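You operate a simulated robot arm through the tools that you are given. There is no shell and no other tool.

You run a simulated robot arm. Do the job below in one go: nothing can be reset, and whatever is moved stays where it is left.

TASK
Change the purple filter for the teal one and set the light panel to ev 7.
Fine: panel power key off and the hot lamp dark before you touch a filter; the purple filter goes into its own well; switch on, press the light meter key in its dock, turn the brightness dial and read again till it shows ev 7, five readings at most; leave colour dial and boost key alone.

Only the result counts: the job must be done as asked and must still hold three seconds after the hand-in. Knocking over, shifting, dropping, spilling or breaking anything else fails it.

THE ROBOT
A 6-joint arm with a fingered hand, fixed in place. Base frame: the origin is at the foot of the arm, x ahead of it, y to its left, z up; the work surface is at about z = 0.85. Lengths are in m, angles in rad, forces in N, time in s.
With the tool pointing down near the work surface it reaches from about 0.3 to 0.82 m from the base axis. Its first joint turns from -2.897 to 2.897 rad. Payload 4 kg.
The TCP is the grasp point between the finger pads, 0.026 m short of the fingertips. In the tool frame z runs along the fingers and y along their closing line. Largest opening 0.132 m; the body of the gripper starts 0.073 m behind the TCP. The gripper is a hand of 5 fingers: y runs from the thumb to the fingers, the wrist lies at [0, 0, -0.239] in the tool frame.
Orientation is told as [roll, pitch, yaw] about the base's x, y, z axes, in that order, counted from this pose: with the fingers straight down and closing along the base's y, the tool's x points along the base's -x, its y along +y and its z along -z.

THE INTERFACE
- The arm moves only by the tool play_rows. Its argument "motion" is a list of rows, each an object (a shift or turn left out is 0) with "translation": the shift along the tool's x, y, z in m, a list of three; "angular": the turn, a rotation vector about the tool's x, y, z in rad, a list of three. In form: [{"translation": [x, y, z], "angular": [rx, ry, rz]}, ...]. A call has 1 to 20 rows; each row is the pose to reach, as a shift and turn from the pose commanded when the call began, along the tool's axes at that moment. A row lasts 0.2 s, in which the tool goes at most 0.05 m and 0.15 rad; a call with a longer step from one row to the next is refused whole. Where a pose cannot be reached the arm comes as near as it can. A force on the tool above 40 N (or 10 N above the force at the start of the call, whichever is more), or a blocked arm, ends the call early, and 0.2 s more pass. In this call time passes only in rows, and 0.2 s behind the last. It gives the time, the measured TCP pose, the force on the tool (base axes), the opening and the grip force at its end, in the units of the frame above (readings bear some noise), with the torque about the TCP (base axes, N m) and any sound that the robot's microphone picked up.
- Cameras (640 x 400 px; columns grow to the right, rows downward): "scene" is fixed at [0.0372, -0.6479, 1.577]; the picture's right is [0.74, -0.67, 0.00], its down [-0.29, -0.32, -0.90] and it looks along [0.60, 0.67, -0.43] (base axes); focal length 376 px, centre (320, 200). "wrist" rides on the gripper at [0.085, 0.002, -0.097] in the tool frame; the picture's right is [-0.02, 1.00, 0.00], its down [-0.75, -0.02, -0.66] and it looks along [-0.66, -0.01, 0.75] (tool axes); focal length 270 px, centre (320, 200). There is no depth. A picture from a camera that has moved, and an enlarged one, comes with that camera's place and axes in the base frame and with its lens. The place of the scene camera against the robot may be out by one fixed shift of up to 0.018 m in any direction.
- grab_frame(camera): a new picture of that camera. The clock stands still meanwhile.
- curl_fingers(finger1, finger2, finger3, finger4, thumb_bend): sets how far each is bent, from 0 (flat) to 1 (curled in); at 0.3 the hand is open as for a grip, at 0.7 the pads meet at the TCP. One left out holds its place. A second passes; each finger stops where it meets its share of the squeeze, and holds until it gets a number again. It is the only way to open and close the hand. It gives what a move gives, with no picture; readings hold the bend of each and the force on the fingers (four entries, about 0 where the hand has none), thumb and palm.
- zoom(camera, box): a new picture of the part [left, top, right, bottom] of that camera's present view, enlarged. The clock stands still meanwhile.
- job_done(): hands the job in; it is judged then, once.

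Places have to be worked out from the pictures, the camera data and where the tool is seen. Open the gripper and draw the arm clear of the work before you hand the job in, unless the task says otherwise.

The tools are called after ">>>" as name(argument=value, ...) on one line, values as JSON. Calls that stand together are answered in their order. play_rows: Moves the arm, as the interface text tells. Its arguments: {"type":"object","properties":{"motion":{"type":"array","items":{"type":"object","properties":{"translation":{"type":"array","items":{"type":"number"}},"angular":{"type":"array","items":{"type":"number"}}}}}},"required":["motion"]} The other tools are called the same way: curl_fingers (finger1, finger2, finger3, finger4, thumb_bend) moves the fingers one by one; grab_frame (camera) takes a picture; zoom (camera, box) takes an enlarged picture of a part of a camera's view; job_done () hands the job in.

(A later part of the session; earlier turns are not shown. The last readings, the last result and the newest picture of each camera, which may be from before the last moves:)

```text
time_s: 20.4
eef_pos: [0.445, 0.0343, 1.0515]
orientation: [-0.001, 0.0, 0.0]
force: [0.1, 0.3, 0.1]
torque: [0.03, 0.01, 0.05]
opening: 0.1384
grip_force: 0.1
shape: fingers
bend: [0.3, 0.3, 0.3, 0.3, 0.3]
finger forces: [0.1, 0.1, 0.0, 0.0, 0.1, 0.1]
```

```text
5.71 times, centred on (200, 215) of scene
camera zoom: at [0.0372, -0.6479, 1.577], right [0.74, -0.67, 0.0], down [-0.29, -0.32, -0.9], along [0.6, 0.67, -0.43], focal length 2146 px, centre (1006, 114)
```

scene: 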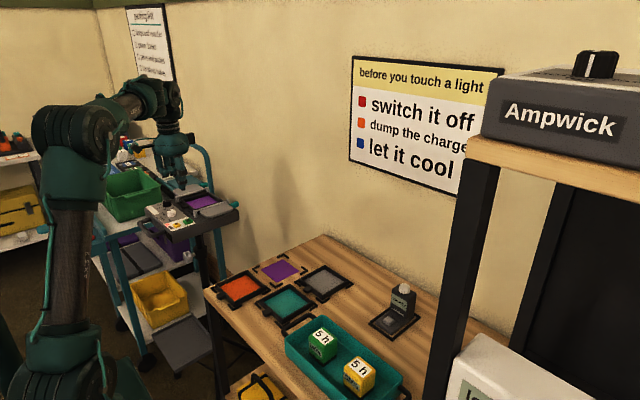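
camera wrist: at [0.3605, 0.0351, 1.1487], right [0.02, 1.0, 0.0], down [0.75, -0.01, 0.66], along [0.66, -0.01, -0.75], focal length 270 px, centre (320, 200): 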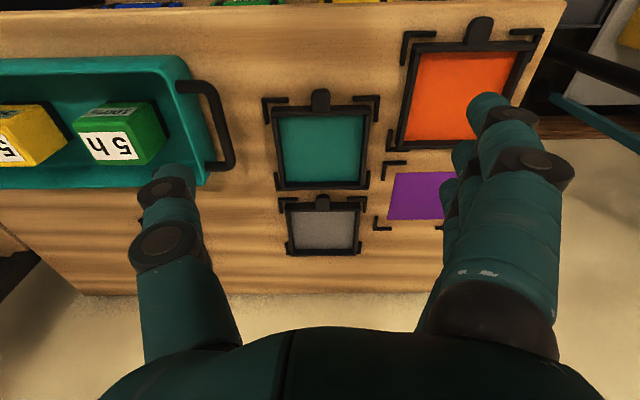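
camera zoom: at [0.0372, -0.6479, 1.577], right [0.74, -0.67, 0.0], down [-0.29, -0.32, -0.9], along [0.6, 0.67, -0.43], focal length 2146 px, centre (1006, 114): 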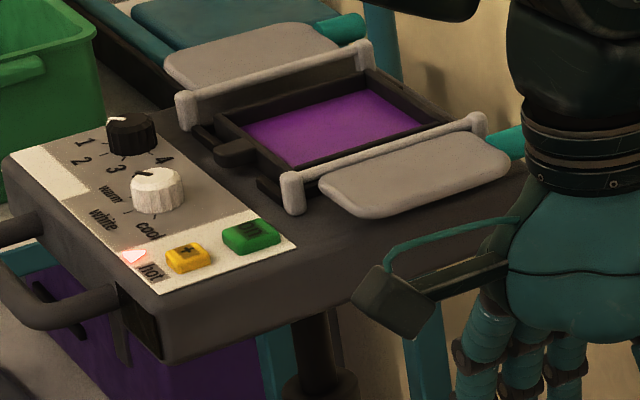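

The teal tab spans about x 0.4615–0.4815 at y 0.035, with the bracket ends leaving about 0.034 m free on each side. I zoom on the fingertips to judge their shape and re-check the hot lamp.

>>> zoom(camera="scene", box=[200, 190, 300, 270])

>>> zoom(camera="wrist", box=[440, 70, 600, 230])

>>> zoom(camera="wrist", box=[120, 140, 240, 260])

```text
5.00 times, centred on (250, 230) of scene
camera zoom: at [0.0372, -0.6479, 1.577], right [0.74, -0.67, 0.0], down [-0.29, -0.32, -0.9], along [0.6, 0.67, -0.43], focal length 1878 px, centre (670, 50)
```

zoom: 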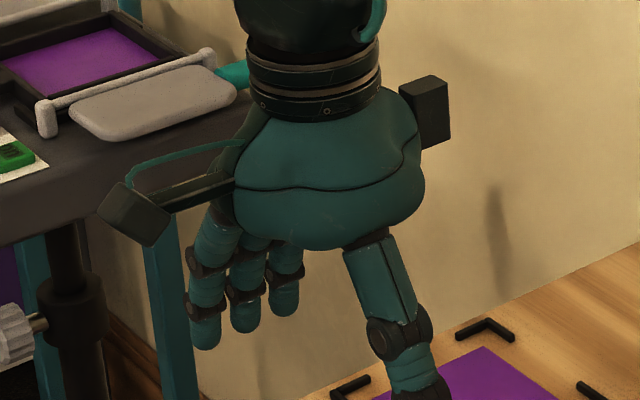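

```text
2.50 times, centred on (520, 150) of wrist
camera zoom: at [0.3605, 0.0351, 1.1487], right [0.02, 1.0, 0.0], down [0.75, -0.01, 0.66], along [0.66, -0.01, -0.75], focal length 676 px, centre (-180, 325)
```

zoom: 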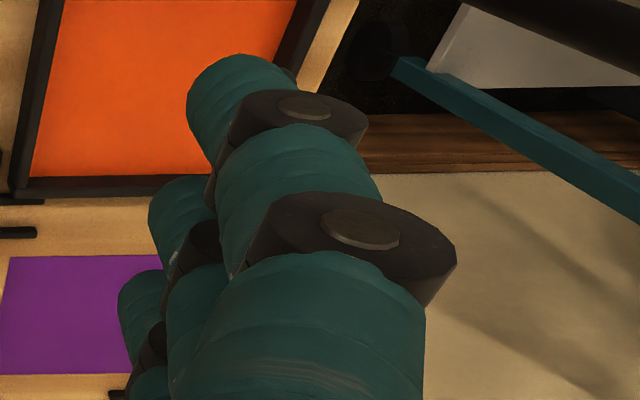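

```text
3.33 times, centred on (180, 200) of wrist
camera zoom: at [0.3605, 0.0351, 1.1487], right [0.02, 1.0, 0.0], down [0.75, -0.01, 0.66], along [0.66, -0.01, -0.75], focal length 901 px, centre (787, 200)
```

zoom: 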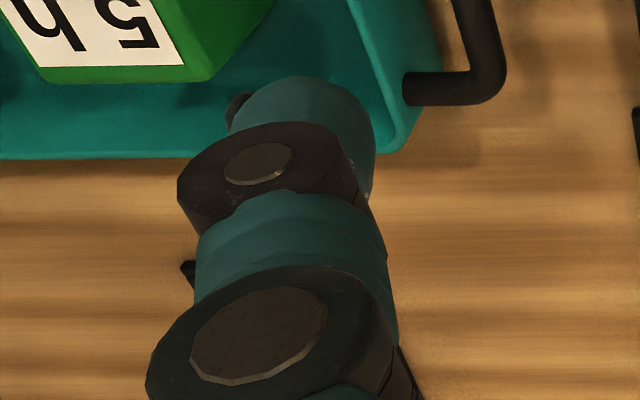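

The fingertips look like rounded capsules, so the pinch must be well opposed. I form a thumb + finger 2 pinch at 0.65, yaw the hand about −0.29 rad so they face each other squarely, and look.

>>> curl_fingers(finger1=1.0, finger2=0.65, finger3=1.0, finger4=1.0, thumb_bend=0.65)

>>> play_rows(motion=[{"angular": [0, 0, 0.1455]}, {"angular": [0, 0, 0.291]}])

>>> grab_frame(camera="wrist")

>>> zoom(camera="scene", box=[200, 190, 300, 290])

>>> zoom(camera="scene", box=[150, 180, 250, 250])

```text
time_s: 21.4
eef_pos: [0.4451, 0.0354, 1.0522]
orientation: [-0.001, -0.001, -0.001]
force: [0.4, -0.4, 0.1]
torque: [-0.03, 0.01, 0.02]
opening: 0.0458
grip_force: 0.1
shape: fingers
bend: [1.0, 0.65, 1.0, 1.0, 0.65]
finger forces: [0.1, 0.0, 0.1, 0.0, 0.0, 0.1]
```

```text
time_s: 22.0
eef_pos: [0.4445, 0.0354, 1.0526]
orientation: [0.002, 0.001, -0.292]
force: [-0.7, 0.1, -0.3]
torque: [0.02, -0.02, -0.01]
opening: 0.0459
grip_force: 0.0
shape: fingers
bend: [1.0, 0.65, 1.0, 1.0, 0.65]
finger forces: [0.0, 0.0, 0.0, 0.0, 0.1, 0.0]
```

```text
taken
camera wrist: at [0.3649, 0.0604, 1.1493], right [0.31, 0.95, 0.0], down [0.72, -0.23, 0.66], along [0.63, -0.2, -0.75], focal length 270 px, centre (320, 200)
```

wrist: 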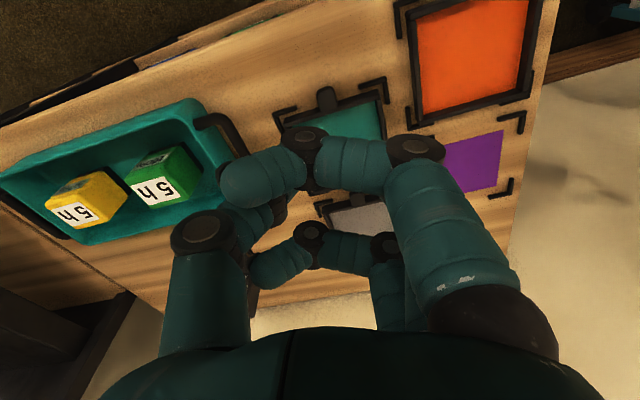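

```text
4.00 times, centred on (250, 240) of scene
camera zoom: at [0.0372, -0.6479, 1.577], right [0.74, -0.67, 0.0], down [-0.29, -0.32, -0.9], along [0.6, 0.67, -0.43], focal length 1502 px, centre (600, 40)
```

zoom: 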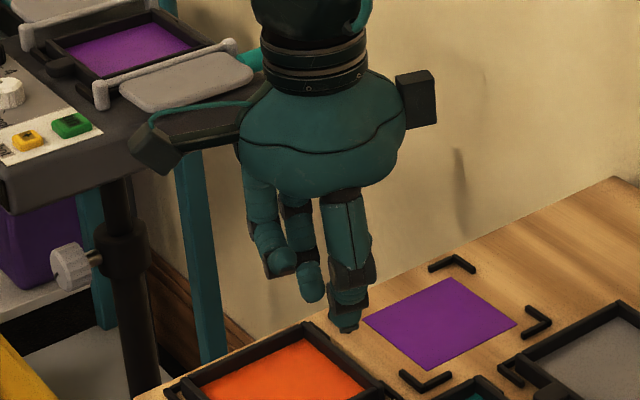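

```text
5.71 times, centred on (200, 215) of scene
camera zoom: at [0.0372, -0.6479, 1.577], right [0.74, -0.67, 0.0], down [-0.29, -0.32, -0.9], along [0.6, 0.67, -0.43], focal length 2146 px, centre (1006, 114)
```

zoom: 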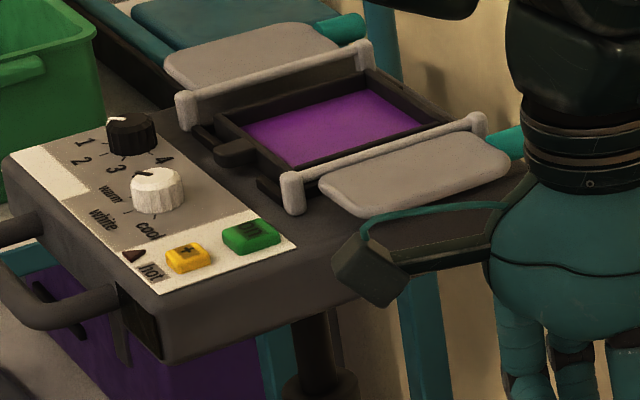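

The hot lamp is now dark with the power off. Before touching a filter I check the pinch geometry by lightly touching the bare wood in front of the teal filter, with thumb and finger 2 at 0.6.

>>> curl_fingers(finger1=1.0, finger2=0.6, finger3=1.0, finger4=1.0, thumb_bend=0.6)

>>> play_rows(motion=[{"translation": [0.009, -0.005, 0.04]}, {"translation": [0.012, -0.005, 0.08]}, {"translation": [0.014, -0.005, 0.12]}, {"translation": [0.014, -0.005, 0.145]}])

>>> zoom(camera="scene", box=[200, 220, 300, 320])

>>> grab_frame(camera="wrist")

```text
time_s: 23.0
eef_pos: [0.4453, 0.0356, 1.0524]
orientation: [0.0, -0.001, -0.29]
force: [0.8, 0.5, -0.3]
torque: [0.01, -0.02, 0.0]
opening: 0.0477
grip_force: 0.1
shape: fingers
bend: [1.0, 0.6, 1.0, 1.0, 0.6]
finger forces: [0.0, 0.0, 0.0, 0.0, 0.0, 0.0]
```

```text
time_s: 24.0
eef_pos: [0.4305, 0.0354, 0.9067]
orientation: [0.0, -0.002, -0.29]
force: [0.9, -0.1, -0.1]
torque: [-0.03, 0.03, -0.03]
opening: 0.0475
grip_force: 0.0
shape: fingers
bend: [1.0, 0.6, 1.0, 1.0, 0.6]
finger forces: [0.1, 0.0, 0.0, 0.0, 0.0, 0.1]
```

```text
4.00 times, centred on (250, 270) of scene
camera zoom: at [0.0372, -0.6479, 1.577], right [0.74, -0.67, 0.0], down [-0.29, -0.32, -0.9], along [0.6, 0.67, -0.43], focal length 1502 px, centre (600, -80)
```

zoom: 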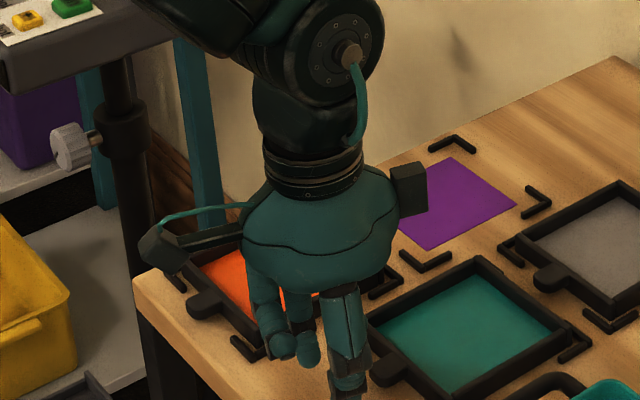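

```text
taken
camera wrist: at [0.3498, 0.0599, 1.0033], right [0.31, 0.95, 0.0], down [0.72, -0.23, 0.66], along [0.63, -0.2, -0.75], focal length 270 px, centre (320, 200)
```

wrist: 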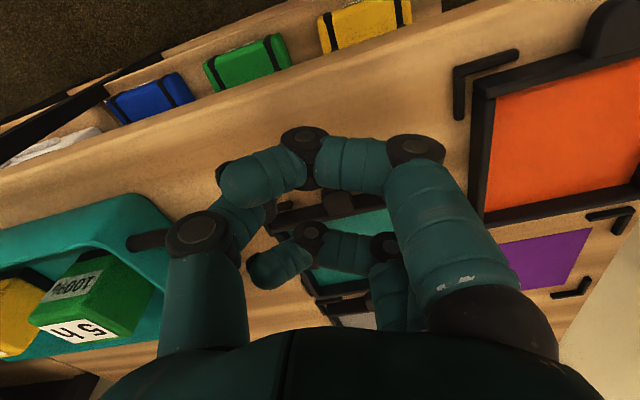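

The tip gap is smaller than the pad gap because the tips lean inwards. I now lower in small steps onto the bare wood to find each tip's height.

>>> play_rows(motion=[{"translation": [0, 0, 0.01]}, {"translation": [0, 0, 0.017]}])

>>> play_rows(motion=[{"translation": [0, 0, 0.004]}, {"translation": [0, 0, 0.007]}])

```text
time_s: 24.6
eef_pos: [0.4299, 0.0371, 0.8898]
orientation: [0.001, -0.001, -0.291]
force: [-0.1, 0.8, 0.5]
torque: [0.03, 0.03, 0.02]
opening: 0.0476
grip_force: 0.1
shape: fingers
bend: [1.0, 0.6, 1.0, 1.0, 0.6]
finger forces: [0.1, 0.0, 0.0, 0.1, 0.1, 0.0]
```

```text
time_s: 25.2
eef_pos: [0.4315, 0.0358, 0.8838]
orientation: [-0.001, -0.001, -0.291]
force: [0.3, -0.5, -0.5]
torque: [0.02, -0.03, 0.03]
opening: 0.0475
grip_force: 0.1
shape: fingers
bend: [1.0, 0.6, 1.0, 1.0, 0.6]
finger forces: [0.0, 0.1, 0.0, 0.0, 0.0, 0.0]
```

No contact yet at TCP z = 0.884. I take a picture to see the gap and go down a little more.

>>> play_rows(motion=[{"translation": [0, 0, 0.003]}, {"translation": [0, 0, 0.005]}])

>>> zoom(camera="scene", box=[230, 270, 300, 340])

```text
time_s: 25.8
eef_pos: [0.431, 0.0341, 0.8826]
orientation: [0.001, -0.005, -0.291]
force: [-3.3, -0.7, 16.6]
torque: [-0.43, 0.26, -0.11]
opening: 0.0471
grip_force: 7.6
shape: fingers
bend: [1.0, 0.6, 1.0, 1.0, 0.61]
finger forces: [0.1, 0.5, 0.1, 0.0, 15.8, 0.0]
stopped in row 2: the force on the tool passed its limit at 46 N (the readings are from after the stop); the commanded pose is now the measured one
```

```text
5.71 times, centred on (265, 305) of scene
camera zoom: at [0.0372, -0.6479, 1.577], right [0.74, -0.67, 0.0], down [-0.29, -0.32, -0.9], along [0.6, 0.67, -0.43], focal length 2146 px, centre (634, -400)
```

zoom: 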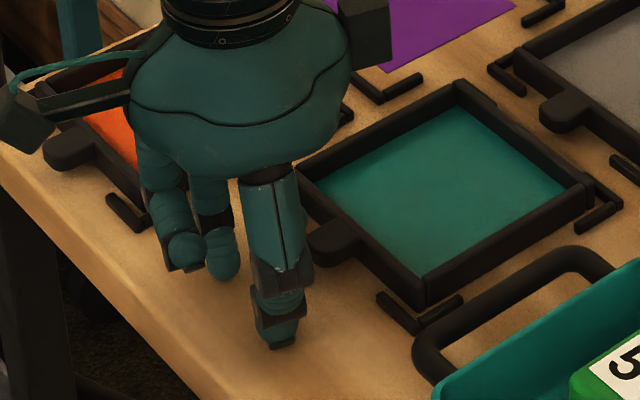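

The thumb tip touches wood at TCP z ≈ 0.883 while finger 2 is still clear, so the thumb reaches about 7 mm lower than the finger. Contacts are stiff, so I must stop short of surfaces. I raise the hand and bring it nearer to the scene camera to measure the tips better.

>>> play_rows(motion=[{"translation": [0, 0, -0.03]}, {"translation": [-0.01, -0.03, -0.07]}, {"translation": [-0.02, -0.06, -0.11]}, {"translation": [-0.03, -0.09, -0.15]}, {"translation": [-0.04, -0.12, -0.19]}, {"translation": [-0.05, -0.15, -0.23]}, {"translation": [-0.06, -0.18, -0.27]}, {"translation": [-0.07, -0.21, -0.31]}, {"translation": [-0.08, -0.24, -0.35]}])

>>> curl_fingers(finger1=0.3, finger2=0.6, finger3=0.3, finger4=0.3, thumb_bend=0.6)

>>> grab_frame(camera="scene")

>>> grab_frame(camera="wrist")

```text
refused: row 2 steps farther than a row can; nothing moved
```

```text
time_s: 26.8
eef_pos: [0.4322, 0.0337, 0.8817]
orientation: [0.002, -0.007, -0.293]
force: [4.4, -17.1, 29.7]
torque: [-0.63, -0.02, -0.44]
opening: 0.083
grip_force: 20.3
shape: fingers
bend: [0.35, 0.6, 0.3, 0.56, 0.61]
finger forces: [5.9, 2.5, 0.1, 10.7, 21.5, 0.0]
```

```text
taken
```

scene: 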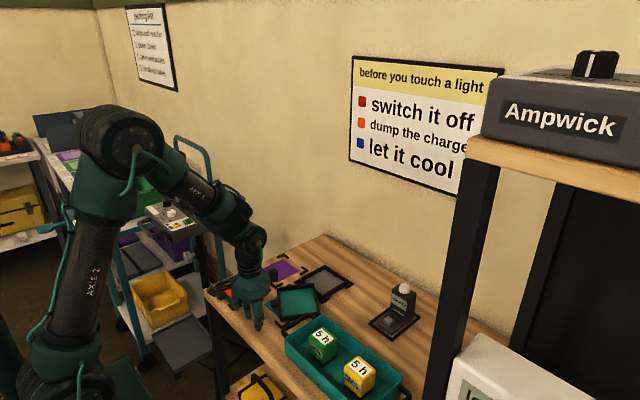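

```text
taken
camera wrist: at [0.3508, 0.0589, 0.9782], right [0.31, 0.95, 0.0], down [0.71, -0.23, 0.66], along [0.63, -0.2, -0.75], focal length 270 px, centre (320, 200)
```

wrist: 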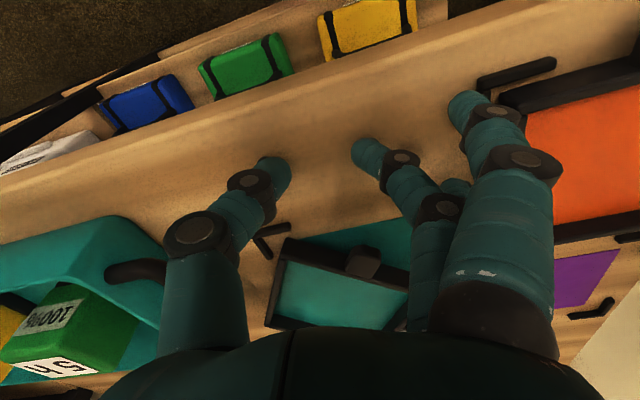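

The move was refused as too long a step, and finger 4 then uncurled onto something by the teal filter (10.7 N). I curl those fingers back first, reversing their path, before lifting.

>>> curl_fingers(finger1=1.0, finger3=1.0, finger4=1.0)

```text
time_s: 27.8
eef_pos: [0.4317, 0.0348, 0.8808]
orientation: [0.0, -0.005, -0.291]
force: [9.0, -3.0, 34.3]
torque: [-0.56, 0.01, 0.16]
opening: 0.0471
grip_force: 17.0
shape: fingers
bend: [1.0, 0.61, 1.0, 1.0, 0.62]
finger forces: [0.1, 7.8, 0.1, 0.0, 26.4, 0.1]
```

Finger 2 also touches now (7.8 N), so both tips are within about 2 mm in height. I lift straight up.

>>> play_rows(motion=[{"translation": [0, 0, -0.01]}, {"translation": [0, 0, -0.04]}, {"translation": [0, 0, -0.085]}, {"translation": [0, 0, -0.13]}])

>>> grab_frame(camera="wrist")

>>> zoom(camera="scene", box=[230, 260, 330, 340])

```text
time_s: 28.8
eef_pos: [0.4314, 0.0353, 1.0116]
orientation: [0.001, -0.002, -0.292]
force: [0.5, -0.1, -0.2]
torque: [0.01, 0.02, -0.01]
opening: 0.0475
grip_force: 0.0
shape: fingers
bend: [1.0, 0.6, 1.0, 1.0, 0.6]
finger forces: [0.0, 0.0, 0.0, 0.0, 0.0, 0.0]
```

```text
taken
camera wrist: at [0.3497, 0.0596, 1.1075], right [0.31, 0.95, 0.0], down [0.72, -0.23, 0.66], along [0.63, -0.2, -0.75], focal length 270 px, centre (320, 200)
```

wrist: 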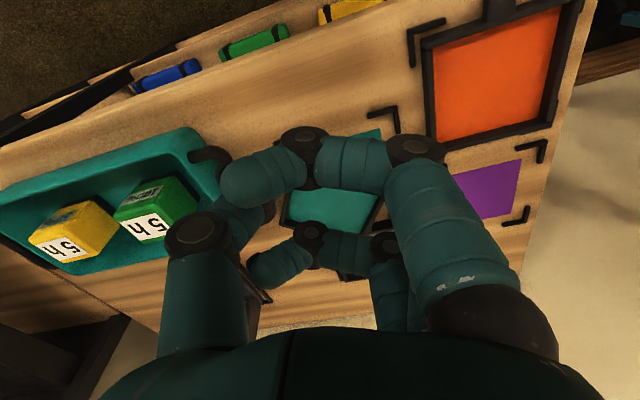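

```text
5.00 times, centred on (280, 300) of scene
camera zoom: at [0.0372, -0.6479, 1.577], right [0.74, -0.67, 0.0], down [-0.29, -0.32, -0.9], along [0.6, 0.67, -0.43], focal length 1878 px, centre (520, -300)
```

zoom: 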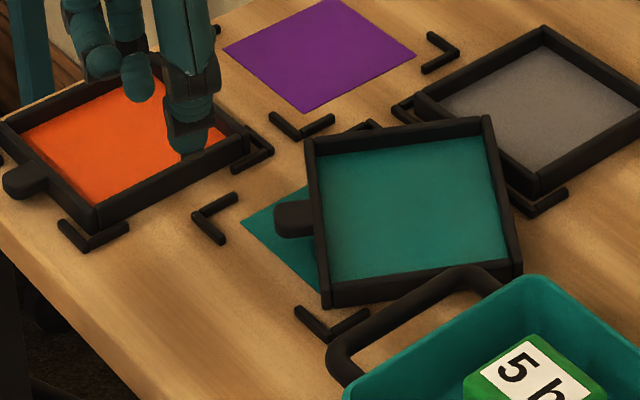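

The teal filter was pushed out of its well and turned. I open the hand up here and take a clear look at the teal filter, the grey filter and the tray.

>>> play_rows(motion=[{"translation": [0.0, 0.0, -0.04]}, {"translation": [0.0, 0.0, -0.08]}])

>>> curl_fingers(finger1=0.3, finger2=0.3, finger3=0.3, finger4=0.3, thumb_bend=0.3)

>>> grab_frame(camera="wrist")

>>> zoom(camera="wrist", box=[220, 60, 440, 220])

>>> zoom(camera="scene", box=[250, 260, 350, 340])

```text
time_s: 29.4
eef_pos: [0.4301, 0.037, 1.0906]
orientation: [-0.001, -0.003, -0.291]
force: [0.8, -0.9, -0.4]
torque: [0.01, 0.0, 0.01]
opening: 0.0476
grip_force: 0.1
shape: fingers
bend: [1.0, 0.6, 1.0, 1.0, 0.6]
finger forces: [0.0, 0.0, 0.0, 0.1, 0.0, 0.0]
```

```text
time_s: 30.4
eef_pos: [0.4303, 0.0368, 1.091]
orientation: [0.0, -0.004, -0.291]
force: [0.1, 0.5, -0.4]
torque: [0.02, 0.03, -0.01]
opening: 0.1385
grip_force: 0.1
shape: fingers
bend: [0.3, 0.3, 0.3, 0.3, 0.3]
finger forces: [0.0, 0.0, 0.1, 0.0, 0.1, 0.1]
```

```text
taken
camera wrist: at [0.3491, 0.0607, 1.1875], right [0.31, 0.95, 0.0], down [0.71, -0.23, 0.66], along [0.63, -0.2, -0.75], focal length 270 px, centre (320, 200)
```

wrist: 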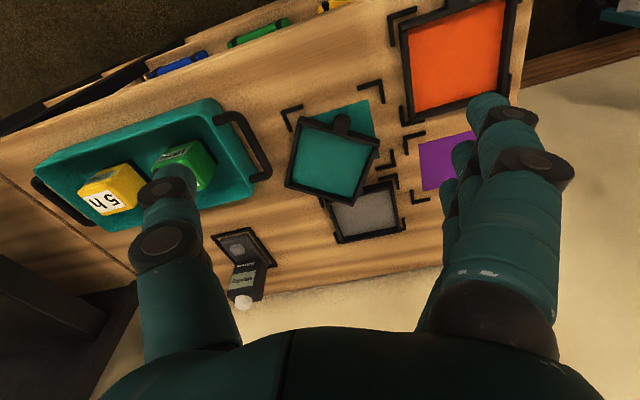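

```text
2.50 times, centred on (330, 140) of wrist
camera zoom: at [0.3491, 0.0607, 1.1875], right [0.31, 0.95, 0.0], down [0.71, -0.23, 0.66], along [0.63, -0.2, -0.75], focal length 676 px, centre (295, 350)
```

zoom: 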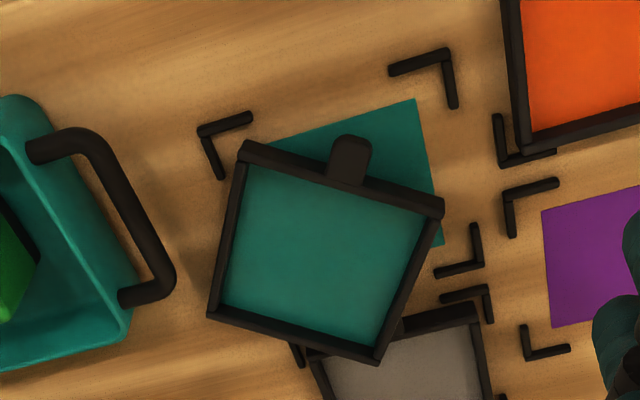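

```text
5.00 times, centred on (300, 300) of scene
camera zoom: at [0.0372, -0.6479, 1.577], right [0.74, -0.67, 0.0], down [-0.29, -0.32, -0.9], along [0.6, 0.67, -0.43], focal length 1878 px, centre (420, -300)
```

zoom: 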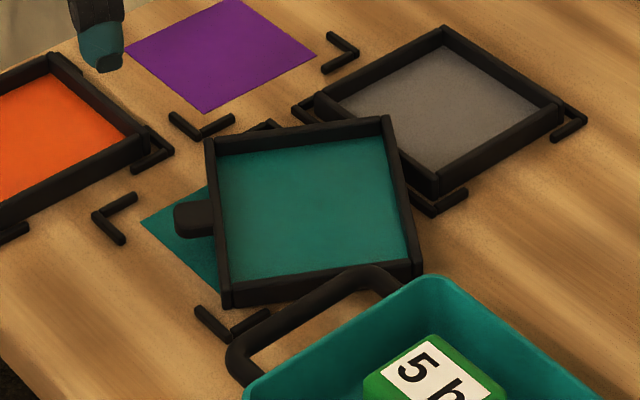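

Comparing with the first pictures, the grey filter and tray have not moved; only the teal filter, which has to move anyway, is turned about −35° with its far corner on the grey filter's tab. I will grip filters front-to-back with finger 2 and 4 either side of the tab and thumb on the far wall, so I turn the hand to yaw +90° at a safe height on the way to the panel.

>>> play_rows(motion=[{"translation": [0.0041, 0.0211, -0.0043], "angular": [0, 0, -0.133]}, {"translation": [0.0082, 0.0422, -0.0086], "angular": [0, 0, -0.266]}, {"translation": [0.0123, 0.0633, -0.0129], "angular": [0, 0, -0.399]}, {"translation": [0.0164, 0.0844, -0.0172], "angular": [0, 0, -0.532]}, {"translation": [0.0205, 0.1055, -0.0215], "angular": [0, 0, -0.665]}, {"translation": [0.0246, 0.1266, -0.0258], "angular": [0, 0, -0.798]}, {"translation": [0.0287, 0.1477, -0.0301], "angular": [0, 0, -0.931]}, {"translation": [0.0328, 0.1688, -0.0344], "angular": [0, 0, -1.064]}, {"translation": [0.0369, 0.1899, -0.0387], "angular": [0, 0, -1.197]}, {"translation": [0.041, 0.211, -0.043], "angular": [0, 0, -1.33]}, {"translation": [0.0451, 0.2321, -0.0473], "angular": [0, 0, -1.463]}, {"translation": [0.0492, 0.2532, -0.0516], "angular": [0, 0, -1.596]}, {"translation": [0.0533, 0.2743, -0.0559], "angular": [0, 0, -1.729]}, {"translation": [0.0577, 0.2959, -0.06], "angular": [0, 0, -1.862]}])

>>> grab_frame(camera="wrist")

>>> grab_frame(camera="scene")

```text
time_s: 33.4
eef_pos: [0.4597, 0.3362, 1.1505]
orientation: [-0.003, 0.002, 1.572]
force: [0.0, -0.7, -0.3]
torque: [-0.04, -0.02, 0.01]
opening: 0.1386
grip_force: 0.0
shape: fingers
bend: [0.3, 0.3, 0.3, 0.3, 0.3]
finger forces: [0.1, 0.0, 0.0, 0.0, 0.0, 0.0]
```

```text
taken
camera wrist: at [0.4575, 0.249, 1.2478], right [-1.0, 0.02, 0.0], down [0.01, 0.75, 0.66], along [0.02, 0.66, -0.75], focal length 270 px, centre (320, 200)
```

wrist: 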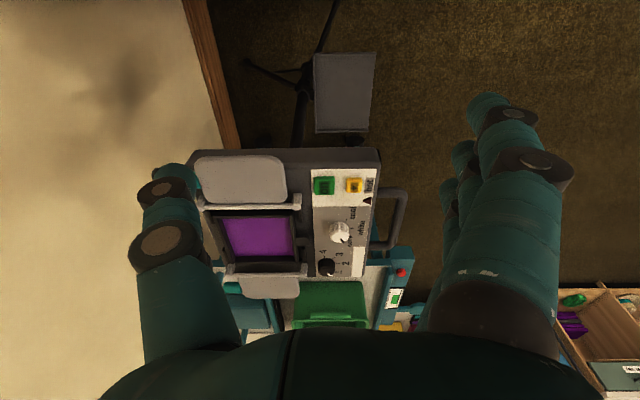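

```text
taken
```

scene: 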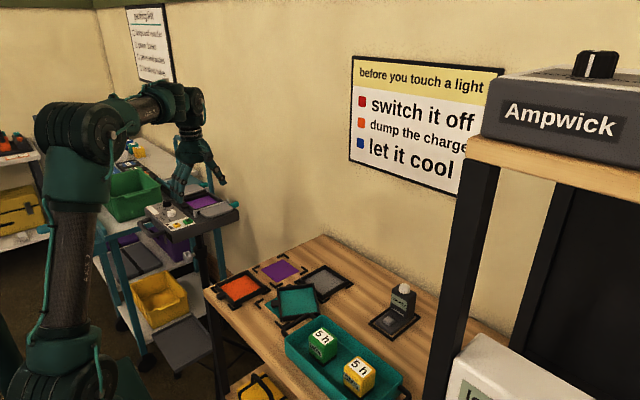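

Yaw +90° works well. I move over the bench to locate the purple well precisely and to view the teal filter from this side.

>>> play_rows(motion=[{"translation": [0.04, -0.02, 0.0114]}, {"translation": [0.08, -0.04, 0.0228]}, {"translation": [0.12, -0.06, 0.0342]}, {"translation": [0.16, -0.08, 0.0456]}, {"translation": [0.2, -0.1, 0.057]}, {"translation": [0.24, -0.12, 0.0684]}, {"translation": [0.276, -0.14, 0.08]}])

>>> grab_frame(camera="wrist")

>>> zoom(camera="wrist", box=[220, 80, 440, 240])

```text
time_s: 35.0
eef_pos: [0.5998, 0.0607, 1.0706]
orientation: [0.0, -0.01, 1.564]
force: [0.1, 0.7, 0.2]
torque: [0.02, 0.05, -0.04]
opening: 0.1384
grip_force: 0.0
shape: fingers
bend: [0.3, 0.3, 0.3, 0.3, 0.3]
finger forces: [0.0, 0.0, 0.0, 0.0, 0.0, 0.1]
```

```text
taken
camera wrist: at [0.5984, -0.0268, 1.1674], right [-1.0, 0.03, 0.0], down [0.02, 0.75, 0.67], along [0.02, 0.67, -0.75], focal length 270 px, centre (320, 200)
```

wrist: 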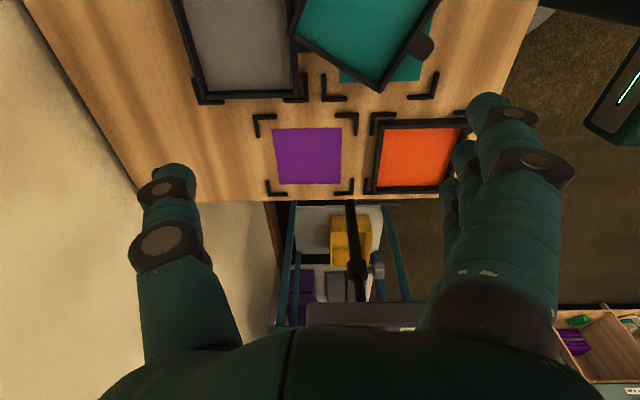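

```text
2.50 times, centred on (330, 160) of wrist
camera zoom: at [0.5984, -0.0268, 1.1674], right [-1.0, 0.03, 0.0], down [0.02, 0.75, 0.67], along [0.02, 0.67, -0.75], focal length 676 px, centre (295, 300)
```

zoom: 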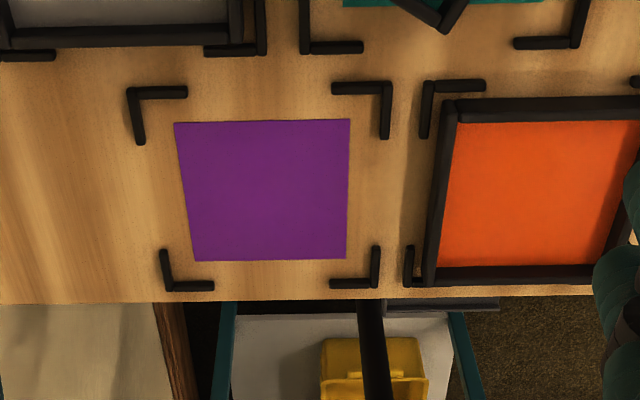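

The purple well's centre works out at about (0.6205, 0.178), with a 0.032 m gap between the orange filter and where the purple front wall will sit. I set fingers 2, 4 and thumb to 0.36, curl 1 and 3, and hover over the empty well for a dry run.

>>> curl_fingers(finger1=1.0, finger2=0.36, finger3=1.0, finger4=0.36, thumb_bend=0.36)

>>> play_rows(motion=[{"translation": [-0.028, -0.005, 0.022]}, {"translation": [-0.056, -0.01, 0.044]}, {"translation": [-0.082, -0.015, 0.07]}, {"translation": [-0.1053, -0.0207, 0.1]}])

>>> grab_frame(camera="wrist")

>>> zoom(camera="scene", box=[220, 190, 360, 300])

```text
time_s: 36.0
eef_pos: [0.6011, 0.0609, 1.0715]
orientation: [-0.003, -0.01, 1.567]
force: [0.6, 1.4, 0.6]
torque: [0.0, 0.01, 0.04]
opening: 0.061
grip_force: 0.1
shape: fingers
bend: [1.0, 0.36, 1.0, 0.36, 0.36]
finger forces: [0.0, 0.0, 0.1, 0.0, 0.1, 0.1]
```

```text
time_s: 37.0
eef_pos: [0.6202, 0.1654, 0.9716]
orientation: [-0.003, -0.001, 1.571]
force: [0.2, 0.3, 0.2]
torque: [0.0, 0.0, -0.01]
opening: 0.061
grip_force: 0.1
shape: fingers
bend: [1.0, 0.36, 1.0, 0.36, 0.36]
finger forces: [0.0, 0.0, 0.0, 0.1, 0.0, 0.0]
```

```text
taken
camera wrist: at [0.6188, 0.0783, 1.0685], right [-1.0, 0.02, 0.0], down [0.01, 0.75, 0.66], along [0.02, 0.66, -0.75], focal length 270 px, centre (320, 200)
```

wrist: 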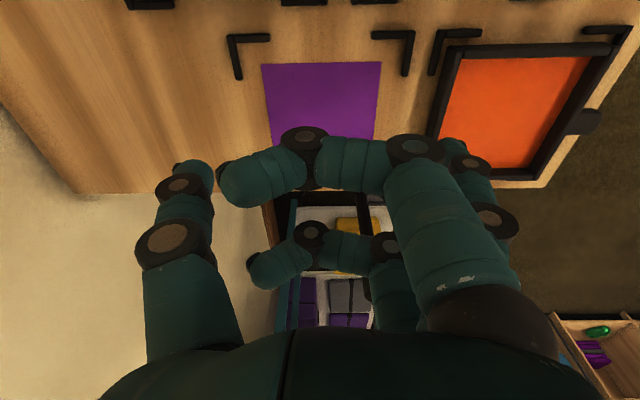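

```text
3.64 times, centred on (290, 245) of scene
camera zoom: at [0.0372, -0.6479, 1.577], right [0.74, -0.67, 0.0], down [-0.29, -0.32, -0.9], along [0.6, 0.67, -0.43], focal length 1365 px, centre (429, 36)
```

zoom: 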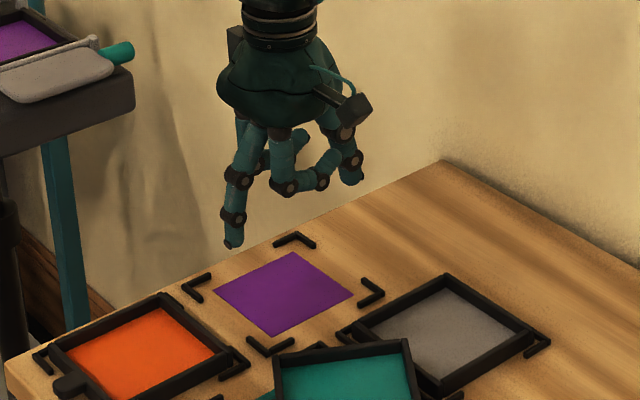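

The well centre is confirmed at about (0.6207, 0.179). I descend to just above the expected contact height.

>>> play_rows(motion=[{"translation": [-0.0015, 0, 0.04]}, {"translation": [-0.0015, 0, 0.07]}, {"translation": [-0.0015, 0, 0.081]}])

>>> zoom(camera="scene", box=[230, 230, 330, 300])

>>> grab_frame(camera="wrist")

```text
time_s: 37.8
eef_pos: [0.622, 0.1665, 0.8905]
orientation: [-0.003, -0.002, 1.572]
force: [0.3, -0.5, 0.0]
torque: [0.0, 0.0, 0.01]
opening: 0.0612
grip_force: 0.1
shape: fingers
bend: [1.0, 0.36, 1.0, 0.36, 0.36]
finger forces: [0.0, 0.1, 0.1, 0.0, 0.0, 0.0]
```

```text
5.71 times, centred on (280, 265) of scene
camera zoom: at [0.0372, -0.6479, 1.577], right [0.74, -0.67, 0.0], down [-0.29, -0.32, -0.9], along [0.6, 0.67, -0.43], focal length 2146 px, centre (549, -171)
```

zoom: 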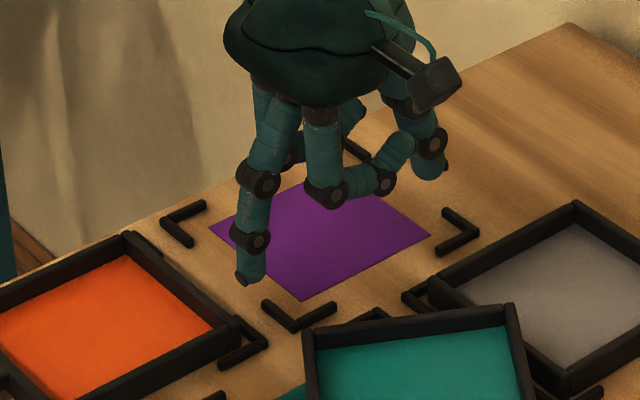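

```text
taken
camera wrist: at [0.6195, 0.0799, 0.9885], right [-1.0, 0.02, 0.0], down [0.01, 0.75, 0.66], along [0.02, 0.66, -0.75], focal length 270 px, centre (320, 200)
```

wrist: 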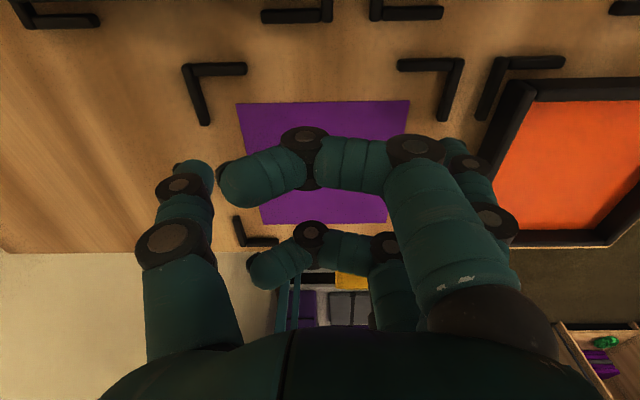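

The fingers straddle the empty well as planned and clear the orange filter. I creep down in small steps to find the wood.

>>> play_rows(motion=[{"translation": [0, 0, 0.004]}])

>>> play_rows(motion=[{"translation": [0, 0, 0.002]}])

>>> play_rows(motion=[{"translation": [0, 0, 0.001]}])

```text
time_s: 38.2
eef_pos: [0.6214, 0.1655, 0.8864]
orientation: [-0.004, 0.001, 1.57]
force: [0.2, 0.0, -1.3]
torque: [0.0, 0.0, 0.01]
opening: 0.061
grip_force: 0.0
shape: fingers
bend: [1.0, 0.36, 1.0, 0.36, 0.36]
finger forces: [0.0, 0.1, 0.0, 0.1, 0.1, 0.0]
```

```text
time_s: 38.6
eef_pos: [0.6219, 0.166, 0.8848]
orientation: [-0.004, 0.0, 1.571]
force: [-0.4, -0.9, -0.3]
torque: [-0.01, -0.02, -0.03]
opening: 0.0609
grip_force: 0.0
shape: fingers
bend: [1.0, 0.36, 1.0, 0.36, 0.36]
finger forces: [0.0, 0.1, 0.0, 0.0, 0.1, 0.1]
```

```text
time_s: 39.0
eef_pos: [0.6219, 0.1666, 0.8839]
orientation: [-0.003, 0.0, 1.571]
force: [0.3, 0.9, -0.1]
torque: [-0.02, -0.02, 0.01]
opening: 0.061
grip_force: 0.1
shape: fingers
bend: [1.0, 0.36, 1.0, 0.36, 0.36]
finger forces: [0.0, 0.0, 0.1, 0.0, 0.0, 0.0]
```

Still free at TCP z = 0.884. I continue in 1 mm steps.

>>> play_rows(motion=[{"translation": [0, 0, 0.001]}])

>>> play_rows(motion=[{"translation": [0, 0, 0.001]}])

>>> play_rows(motion=[{"translation": [0, 0, 0.001]}])

```text
time_s: 39.4
eef_pos: [0.6219, 0.1646, 0.8833]
orientation: [-0.003, 0.001, 1.57]
force: [-0.1, -0.5, 0.8]
torque: [0.0, -0.03, 0.01]
opening: 0.0611
grip_force: 0.1
shape: fingers
bend: [1.0, 0.36, 1.0, 0.36, 0.36]
finger forces: [0.0, 0.0, 0.0, 0.1, 0.0, 0.0]
```

```text
time_s: 39.8
eef_pos: [0.6209, 0.1659, 0.8821]
orientation: [-0.003, 0.001, 1.571]
force: [0.1, 0.3, -0.3]
torque: [0.02, -0.03, 0.0]
opening: 0.061
grip_force: 0.2
shape: fingers
bend: [1.0, 0.36, 1.0, 0.36, 0.36]
finger forces: [0.0, 0.0, 0.0, 0.0, 0.0, 0.0]
```

```text
time_s: 40.2
eef_pos: [0.6202, 0.1658, 0.8806]
orientation: [-0.003, -0.001, 1.572]
force: [0.0, 0.5, -0.1]
torque: [0.01, 0.0, 0.0]
opening: 0.0611
grip_force: 0.0
shape: fingers
bend: [1.0, 0.36, 1.0, 0.36, 0.36]
finger forces: [0.0, 0.0, 0.0, 0.0, 0.1, 0.0]
```

Still free at 0.8806; I keep creeping down by 1 mm at a time.

>>> play_rows(motion=[{"translation": [0, 0, 0.001]}])

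>>> play_rows(motion=[{"translation": [0, 0, 0.001]}])

>>> play_rows(motion=[{"translation": [0, 0, 0.001]}])

```text
time_s: 40.6
eef_pos: [0.621, 0.1666, 0.8805]
orientation: [-0.004, -0.001, 1.57]
force: [-0.1, 0.3, 0.0]
torque: [-0.02, 0.02, 0.02]
opening: 0.061
grip_force: 0.0
shape: fingers
bend: [1.0, 0.36, 1.0, 0.36, 0.36]
finger forces: [0.0, 0.1, 0.0, 0.0, 0.0, 0.0]
```

```text
time_s: 41.0
eef_pos: [0.6215, 0.1663, 0.8791]
orientation: [-0.003, 0.0, 1.569]
force: [0.0, 0.9, 0.9]
torque: [0.01, -0.02, -0.02]
opening: 0.0612
grip_force: 0.7
shape: fingers
bend: [1.0, 0.36, 1.0, 0.36, 0.36]
finger forces: [0.0, 0.2, 0.0, 0.2, 0.2, 0.0]
```

```text
time_s: 41.4
eef_pos: [0.6213, 0.1674, 0.8788]
orientation: [-0.003, 0.0, 1.571]
force: [0.3, -0.3, 5.7]
torque: [0.03, 0.23, -0.03]
opening: 0.061
grip_force: 2.5
shape: fingers
bend: [1.0, 0.36, 1.0, 0.36, 0.36]
finger forces: [0.0, 2.0, 0.0, 2.2, 0.8, 0.0]
```

All three tips touch wood together at TCP z = 0.879, so at this bend they are level, 0.029 m below the TCP. I lift and carry the open hand to above the purple filter on the panel.

>>> play_rows(motion=[{"translation": [0, 0, -0.01]}, {"translation": [0, 0, -0.055]}, {"translation": [0, 0, -0.1]}, {"translation": [0, 0, -0.145]}, {"translation": [0, 0, -0.19]}, {"translation": [-0.042, 0.007, -0.19]}, {"translation": [-0.084, 0.014, -0.19]}, {"translation": [-0.126, 0.021, -0.19]}, {"translation": [-0.168, 0.028, -0.19]}, {"translation": [-0.21, 0.035, -0.19]}, {"translation": [-0.252, 0.042, -0.19]}, {"translation": [-0.294, 0.049, -0.19]}, {"translation": [-0.336, 0.056, -0.19]}, {"translation": [-0.381, 0.062, -0.19]}])

>>> grab_frame(camera="wrist")

>>> zoom(camera="scene", box=[140, 130, 260, 240])

```text
time_s: 44.4
eef_pos: [0.5523, 0.5294, 1.0628]
orientation: [-0.001, 0.001, 1.568]
force: [-0.2, -0.3, 0.2]
torque: [0.01, -0.05, 0.0]
opening: 0.0614
grip_force: 0.1
shape: fingers
bend: [1.0, 0.36, 1.0, 0.36, 0.36]
finger forces: [0.0, 0.1, 0.0, 0.0, 0.0, 0.0]
out of reach, approached as far as the arm can: row 14
```

```text
taken
camera wrist: at [0.5498, 0.4425, 1.16], right [-1.0, 0.02, 0.0], down [0.02, 0.75, 0.66], along [0.02, 0.66, -0.75], focal length 270 px, centre (320, 200)
```

wrist: 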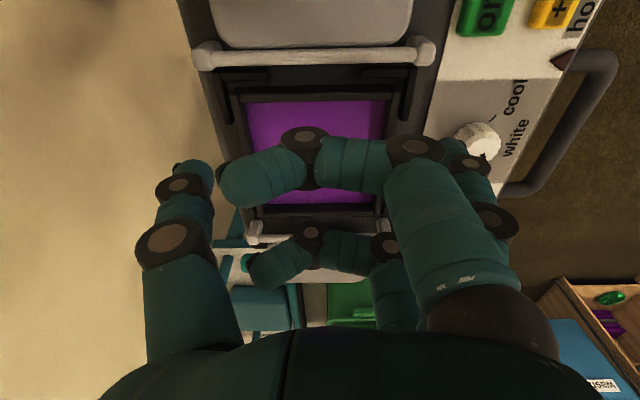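

```text
3.64 times, centred on (200, 185) of scene
camera zoom: at [0.0372, -0.6479, 1.577], right [0.74, -0.67, 0.0], down [-0.29, -0.32, -0.9], along [0.6, 0.67, -0.43], focal length 1365 px, centre (756, 254)
```

zoom: 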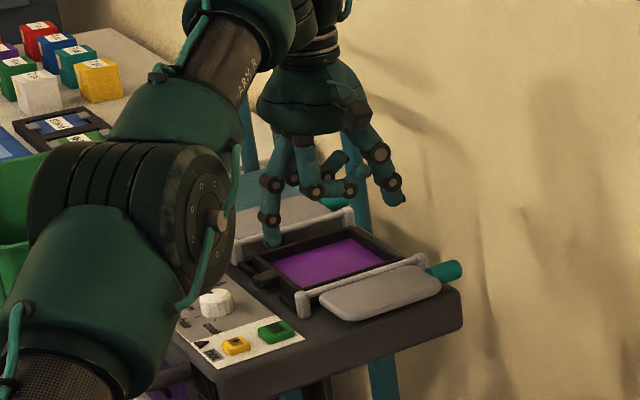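

The arm's reach is limited at this height (about r = 0.765); lower down it reaches farther, so the grip pose at r ≈ 0.783 is reachable near z = 1.0. I zoom in to refine the purple frame's position from here.

>>> zoom(camera="wrist", box=[180, 30, 480, 250])

>>> zoom(camera="wrist", box=[200, 30, 440, 140])

```text
1.82 times, centred on (330, 140) of wrist
camera zoom: at [0.5498, 0.4425, 1.16], right [-1.0, 0.02, 0.0], down [0.02, 0.75, 0.66], along [0.02, 0.66, -0.75], focal length 491 px, centre (302, 309)
```

zoom: 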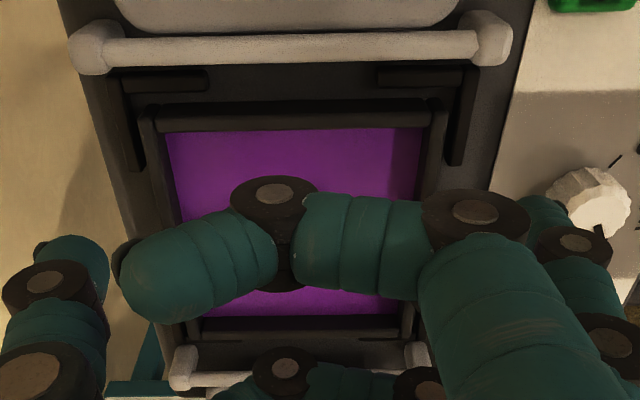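

```text
2.67 times, centred on (320, 85) of wrist
camera zoom: at [0.5498, 0.4425, 1.16], right [-1.0, 0.02, 0.0], down [0.02, 0.75, 0.66], along [0.02, 0.66, -0.75], focal length 721 px, centre (320, 507)
```

zoom: 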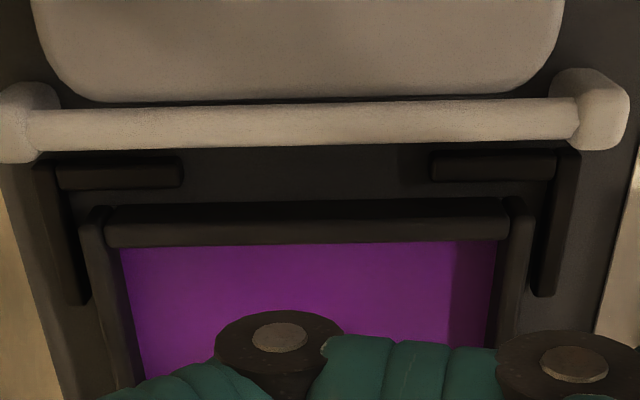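

Combining views, the purple frame is centred near (0.555, 0.558) with its top at z ≈ 0.986. I move to just above it, TCP (0.553, 0.546, 1.03), and check from both cameras.

>>> play_rows(motion=[{"translation": [-0.006, -0.0005, 0.012]}, {"translation": [-0.012, -0.001, 0.024]}, {"translation": [-0.0166, -0.001, 0.033]}])

>>> grab_frame(camera="wrist")

>>> zoom(camera="scene", box=[160, 150, 250, 230])

```text
time_s: 45.2
eef_pos: [0.5524, 0.5457, 1.0303]
orientation: [-0.004, -0.001, 1.569]
force: [-0.3, -1.1, 0.2]
torque: [0.0, -0.04, -0.01]
opening: 0.061
grip_force: 0.1
shape: fingers
bend: [1.0, 0.36, 1.0, 0.36, 0.36]
finger forces: [0.1, 0.1, 0.0, 0.1, 0.0, 0.0]
```

```text
taken
camera wrist: at [0.5508, 0.4588, 1.1277], right [-1.0, 0.02, 0.0], down [0.01, 0.75, 0.66], along [0.02, 0.66, -0.75], focal length 270 px, centre (320, 200)
```

wrist: 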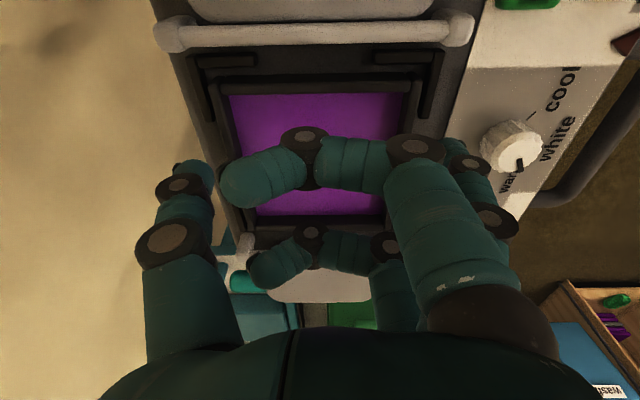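

```text
5.00 times, centred on (205, 190) of scene
camera zoom: at [0.0372, -0.6479, 1.577], right [0.74, -0.67, 0.0], down [-0.29, -0.32, -0.9], along [0.6, 0.67, -0.43], focal length 1878 px, centre (895, 250)
```

zoom: 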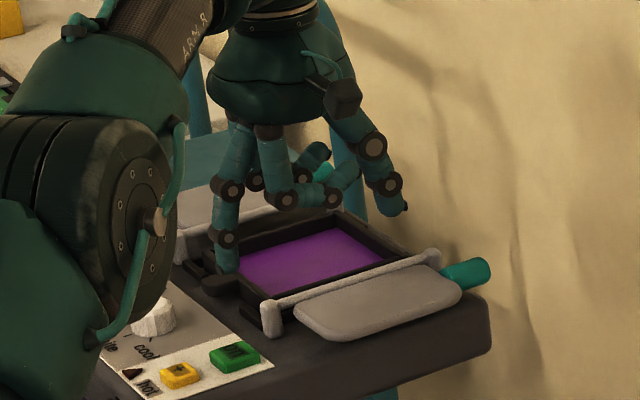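

Positions check out within about 3 mm: finger tips just in front of the front wall, thumb just beyond the far wall. I open fingers 2, 4 and the thumb a little for clearance and descend to just above the frame.

>>> curl_fingers(finger2=0.335, finger4=0.335, thumb_bend=0.325)

>>> play_rows(motion=[{"translation": [0, 0, 0.008]}, {"translation": [0, 0, 0.014]}, {"translation": [0, 0, 0.018]}])

>>> grab_frame(camera="wrist")

>>> zoom(camera="scene", box=[160, 170, 240, 230])

```text
time_s: 46.2
eef_pos: [0.5529, 0.544, 1.0308]
orientation: [-0.004, 0.001, 1.572]
force: [0.1, 0.0, -1.3]
torque: [0.05, -0.02, -0.05]
opening: 0.0634
grip_force: 0.1
shape: fingers
bend: [1.0, 0.33, 1.0, 0.33, 0.32]
finger forces: [0.0, 0.0, 0.1, 0.0, 0.1, 0.1]
```

```text
time_s: 47.0
eef_pos: [0.5534, 0.5426, 1.0132]
orientation: [-0.005, 0.0, 1.571]
force: [-0.4, 0.3, -0.1]
torque: [-0.01, 0.0, 0.04]
opening: 0.0631
grip_force: 0.0
shape: fingers
bend: [1.0, 0.33, 1.0, 0.33, 0.32]
finger forces: [0.0, 0.0, 0.0, 0.1, 0.0, 0.0]
```

```text
taken
camera wrist: at [0.5513, 0.4584, 1.109], right [-1.0, 0.02, 0.0], down [0.01, 0.75, 0.66], along [0.02, 0.66, -0.75], focal length 270 px, centre (320, 200)
```

wrist: 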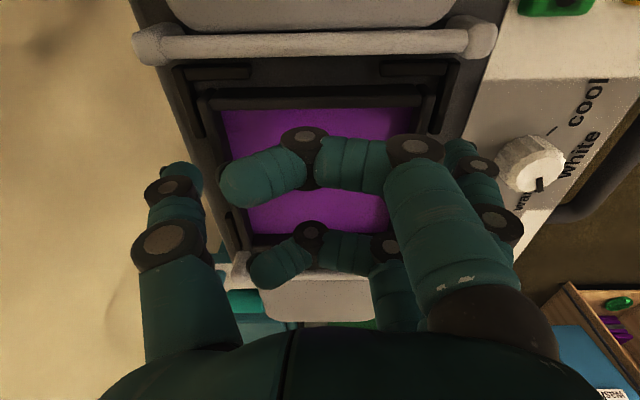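

```text
6.67 times, centred on (200, 200) of scene
camera zoom: at [0.0372, -0.6479, 1.577], right [0.74, -0.67, 0.0], down [-0.29, -0.32, -0.9], along [0.6, 0.67, -0.43], focal length 2503 px, centre (1120, 200)
```

zoom: 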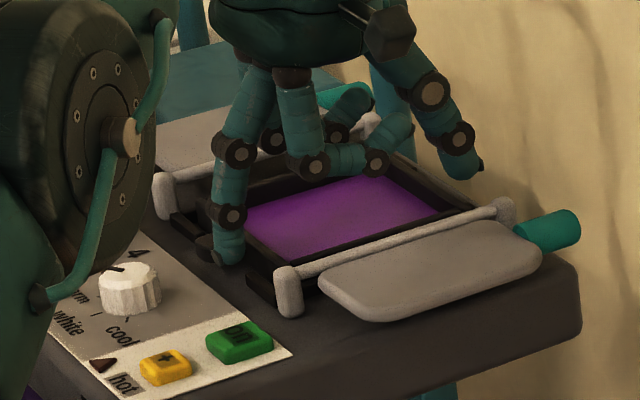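

Finger 2's tip is right between the tab and the near bracket. I shift 1.5 mm in +y and creep down, watching the finger forces.

>>> play_rows(motion=[{"translation": [-0.0015, 0, 0.003]}])

>>> play_rows(motion=[{"translation": [0, 0, 0.002]}])

>>> play_rows(motion=[{"translation": [0, 0, 0.001]}])

>>> play_rows(motion=[{"translation": [0, 0, 0.001]}])

```text
time_s: 47.4
eef_pos: [0.5536, 0.5454, 1.009]
orientation: [-0.003, 0.001, 1.572]
force: [-0.3, 0.2, -0.8]
torque: [-0.01, 0.01, 0.02]
opening: 0.0634
grip_force: 0.1
shape: fingers
bend: [1.0, 0.33, 1.0, 0.33, 0.32]
finger forces: [0.0, 0.0, 0.1, 0.0, 0.1, 0.0]
```

```text
time_s: 47.8
eef_pos: [0.5532, 0.5464, 1.0069]
orientation: [-0.003, -0.001, 1.57]
force: [0.5, -0.3, -0.3]
torque: [-0.05, -0.01, 0.02]
opening: 0.0632
grip_force: 0.2
shape: fingers
bend: [1.0, 0.33, 1.0, 0.33, 0.32]
finger forces: [0.0, 0.1, 0.1, 0.1, 0.1, 0.1]
```

```text
time_s: 48.2
eef_pos: [0.5543, 0.5468, 1.005]
orientation: [-0.004, -0.002, 1.571]
force: [-0.3, 0.3, 0.3]
torque: [0.03, -0.01, 0.0]
opening: 0.0635
grip_force: 0.1
shape: fingers
bend: [1.0, 0.33, 1.0, 0.33, 0.32]
finger forces: [0.1, 0.0, 0.0, 0.0, 0.1, 0.0]
```

```text
time_s: 48.6
eef_pos: [0.5549, 0.546, 1.0051]
orientation: [-0.002, 0.0, 1.571]
force: [0.3, 0.9, -0.3]
torque: [-0.01, -0.04, 0.01]
opening: 0.0633
grip_force: 0.1
shape: fingers
bend: [1.0, 0.33, 1.0, 0.33, 0.32]
finger forces: [0.1, 0.0, 0.1, 0.0, 0.0, 0.0]
```

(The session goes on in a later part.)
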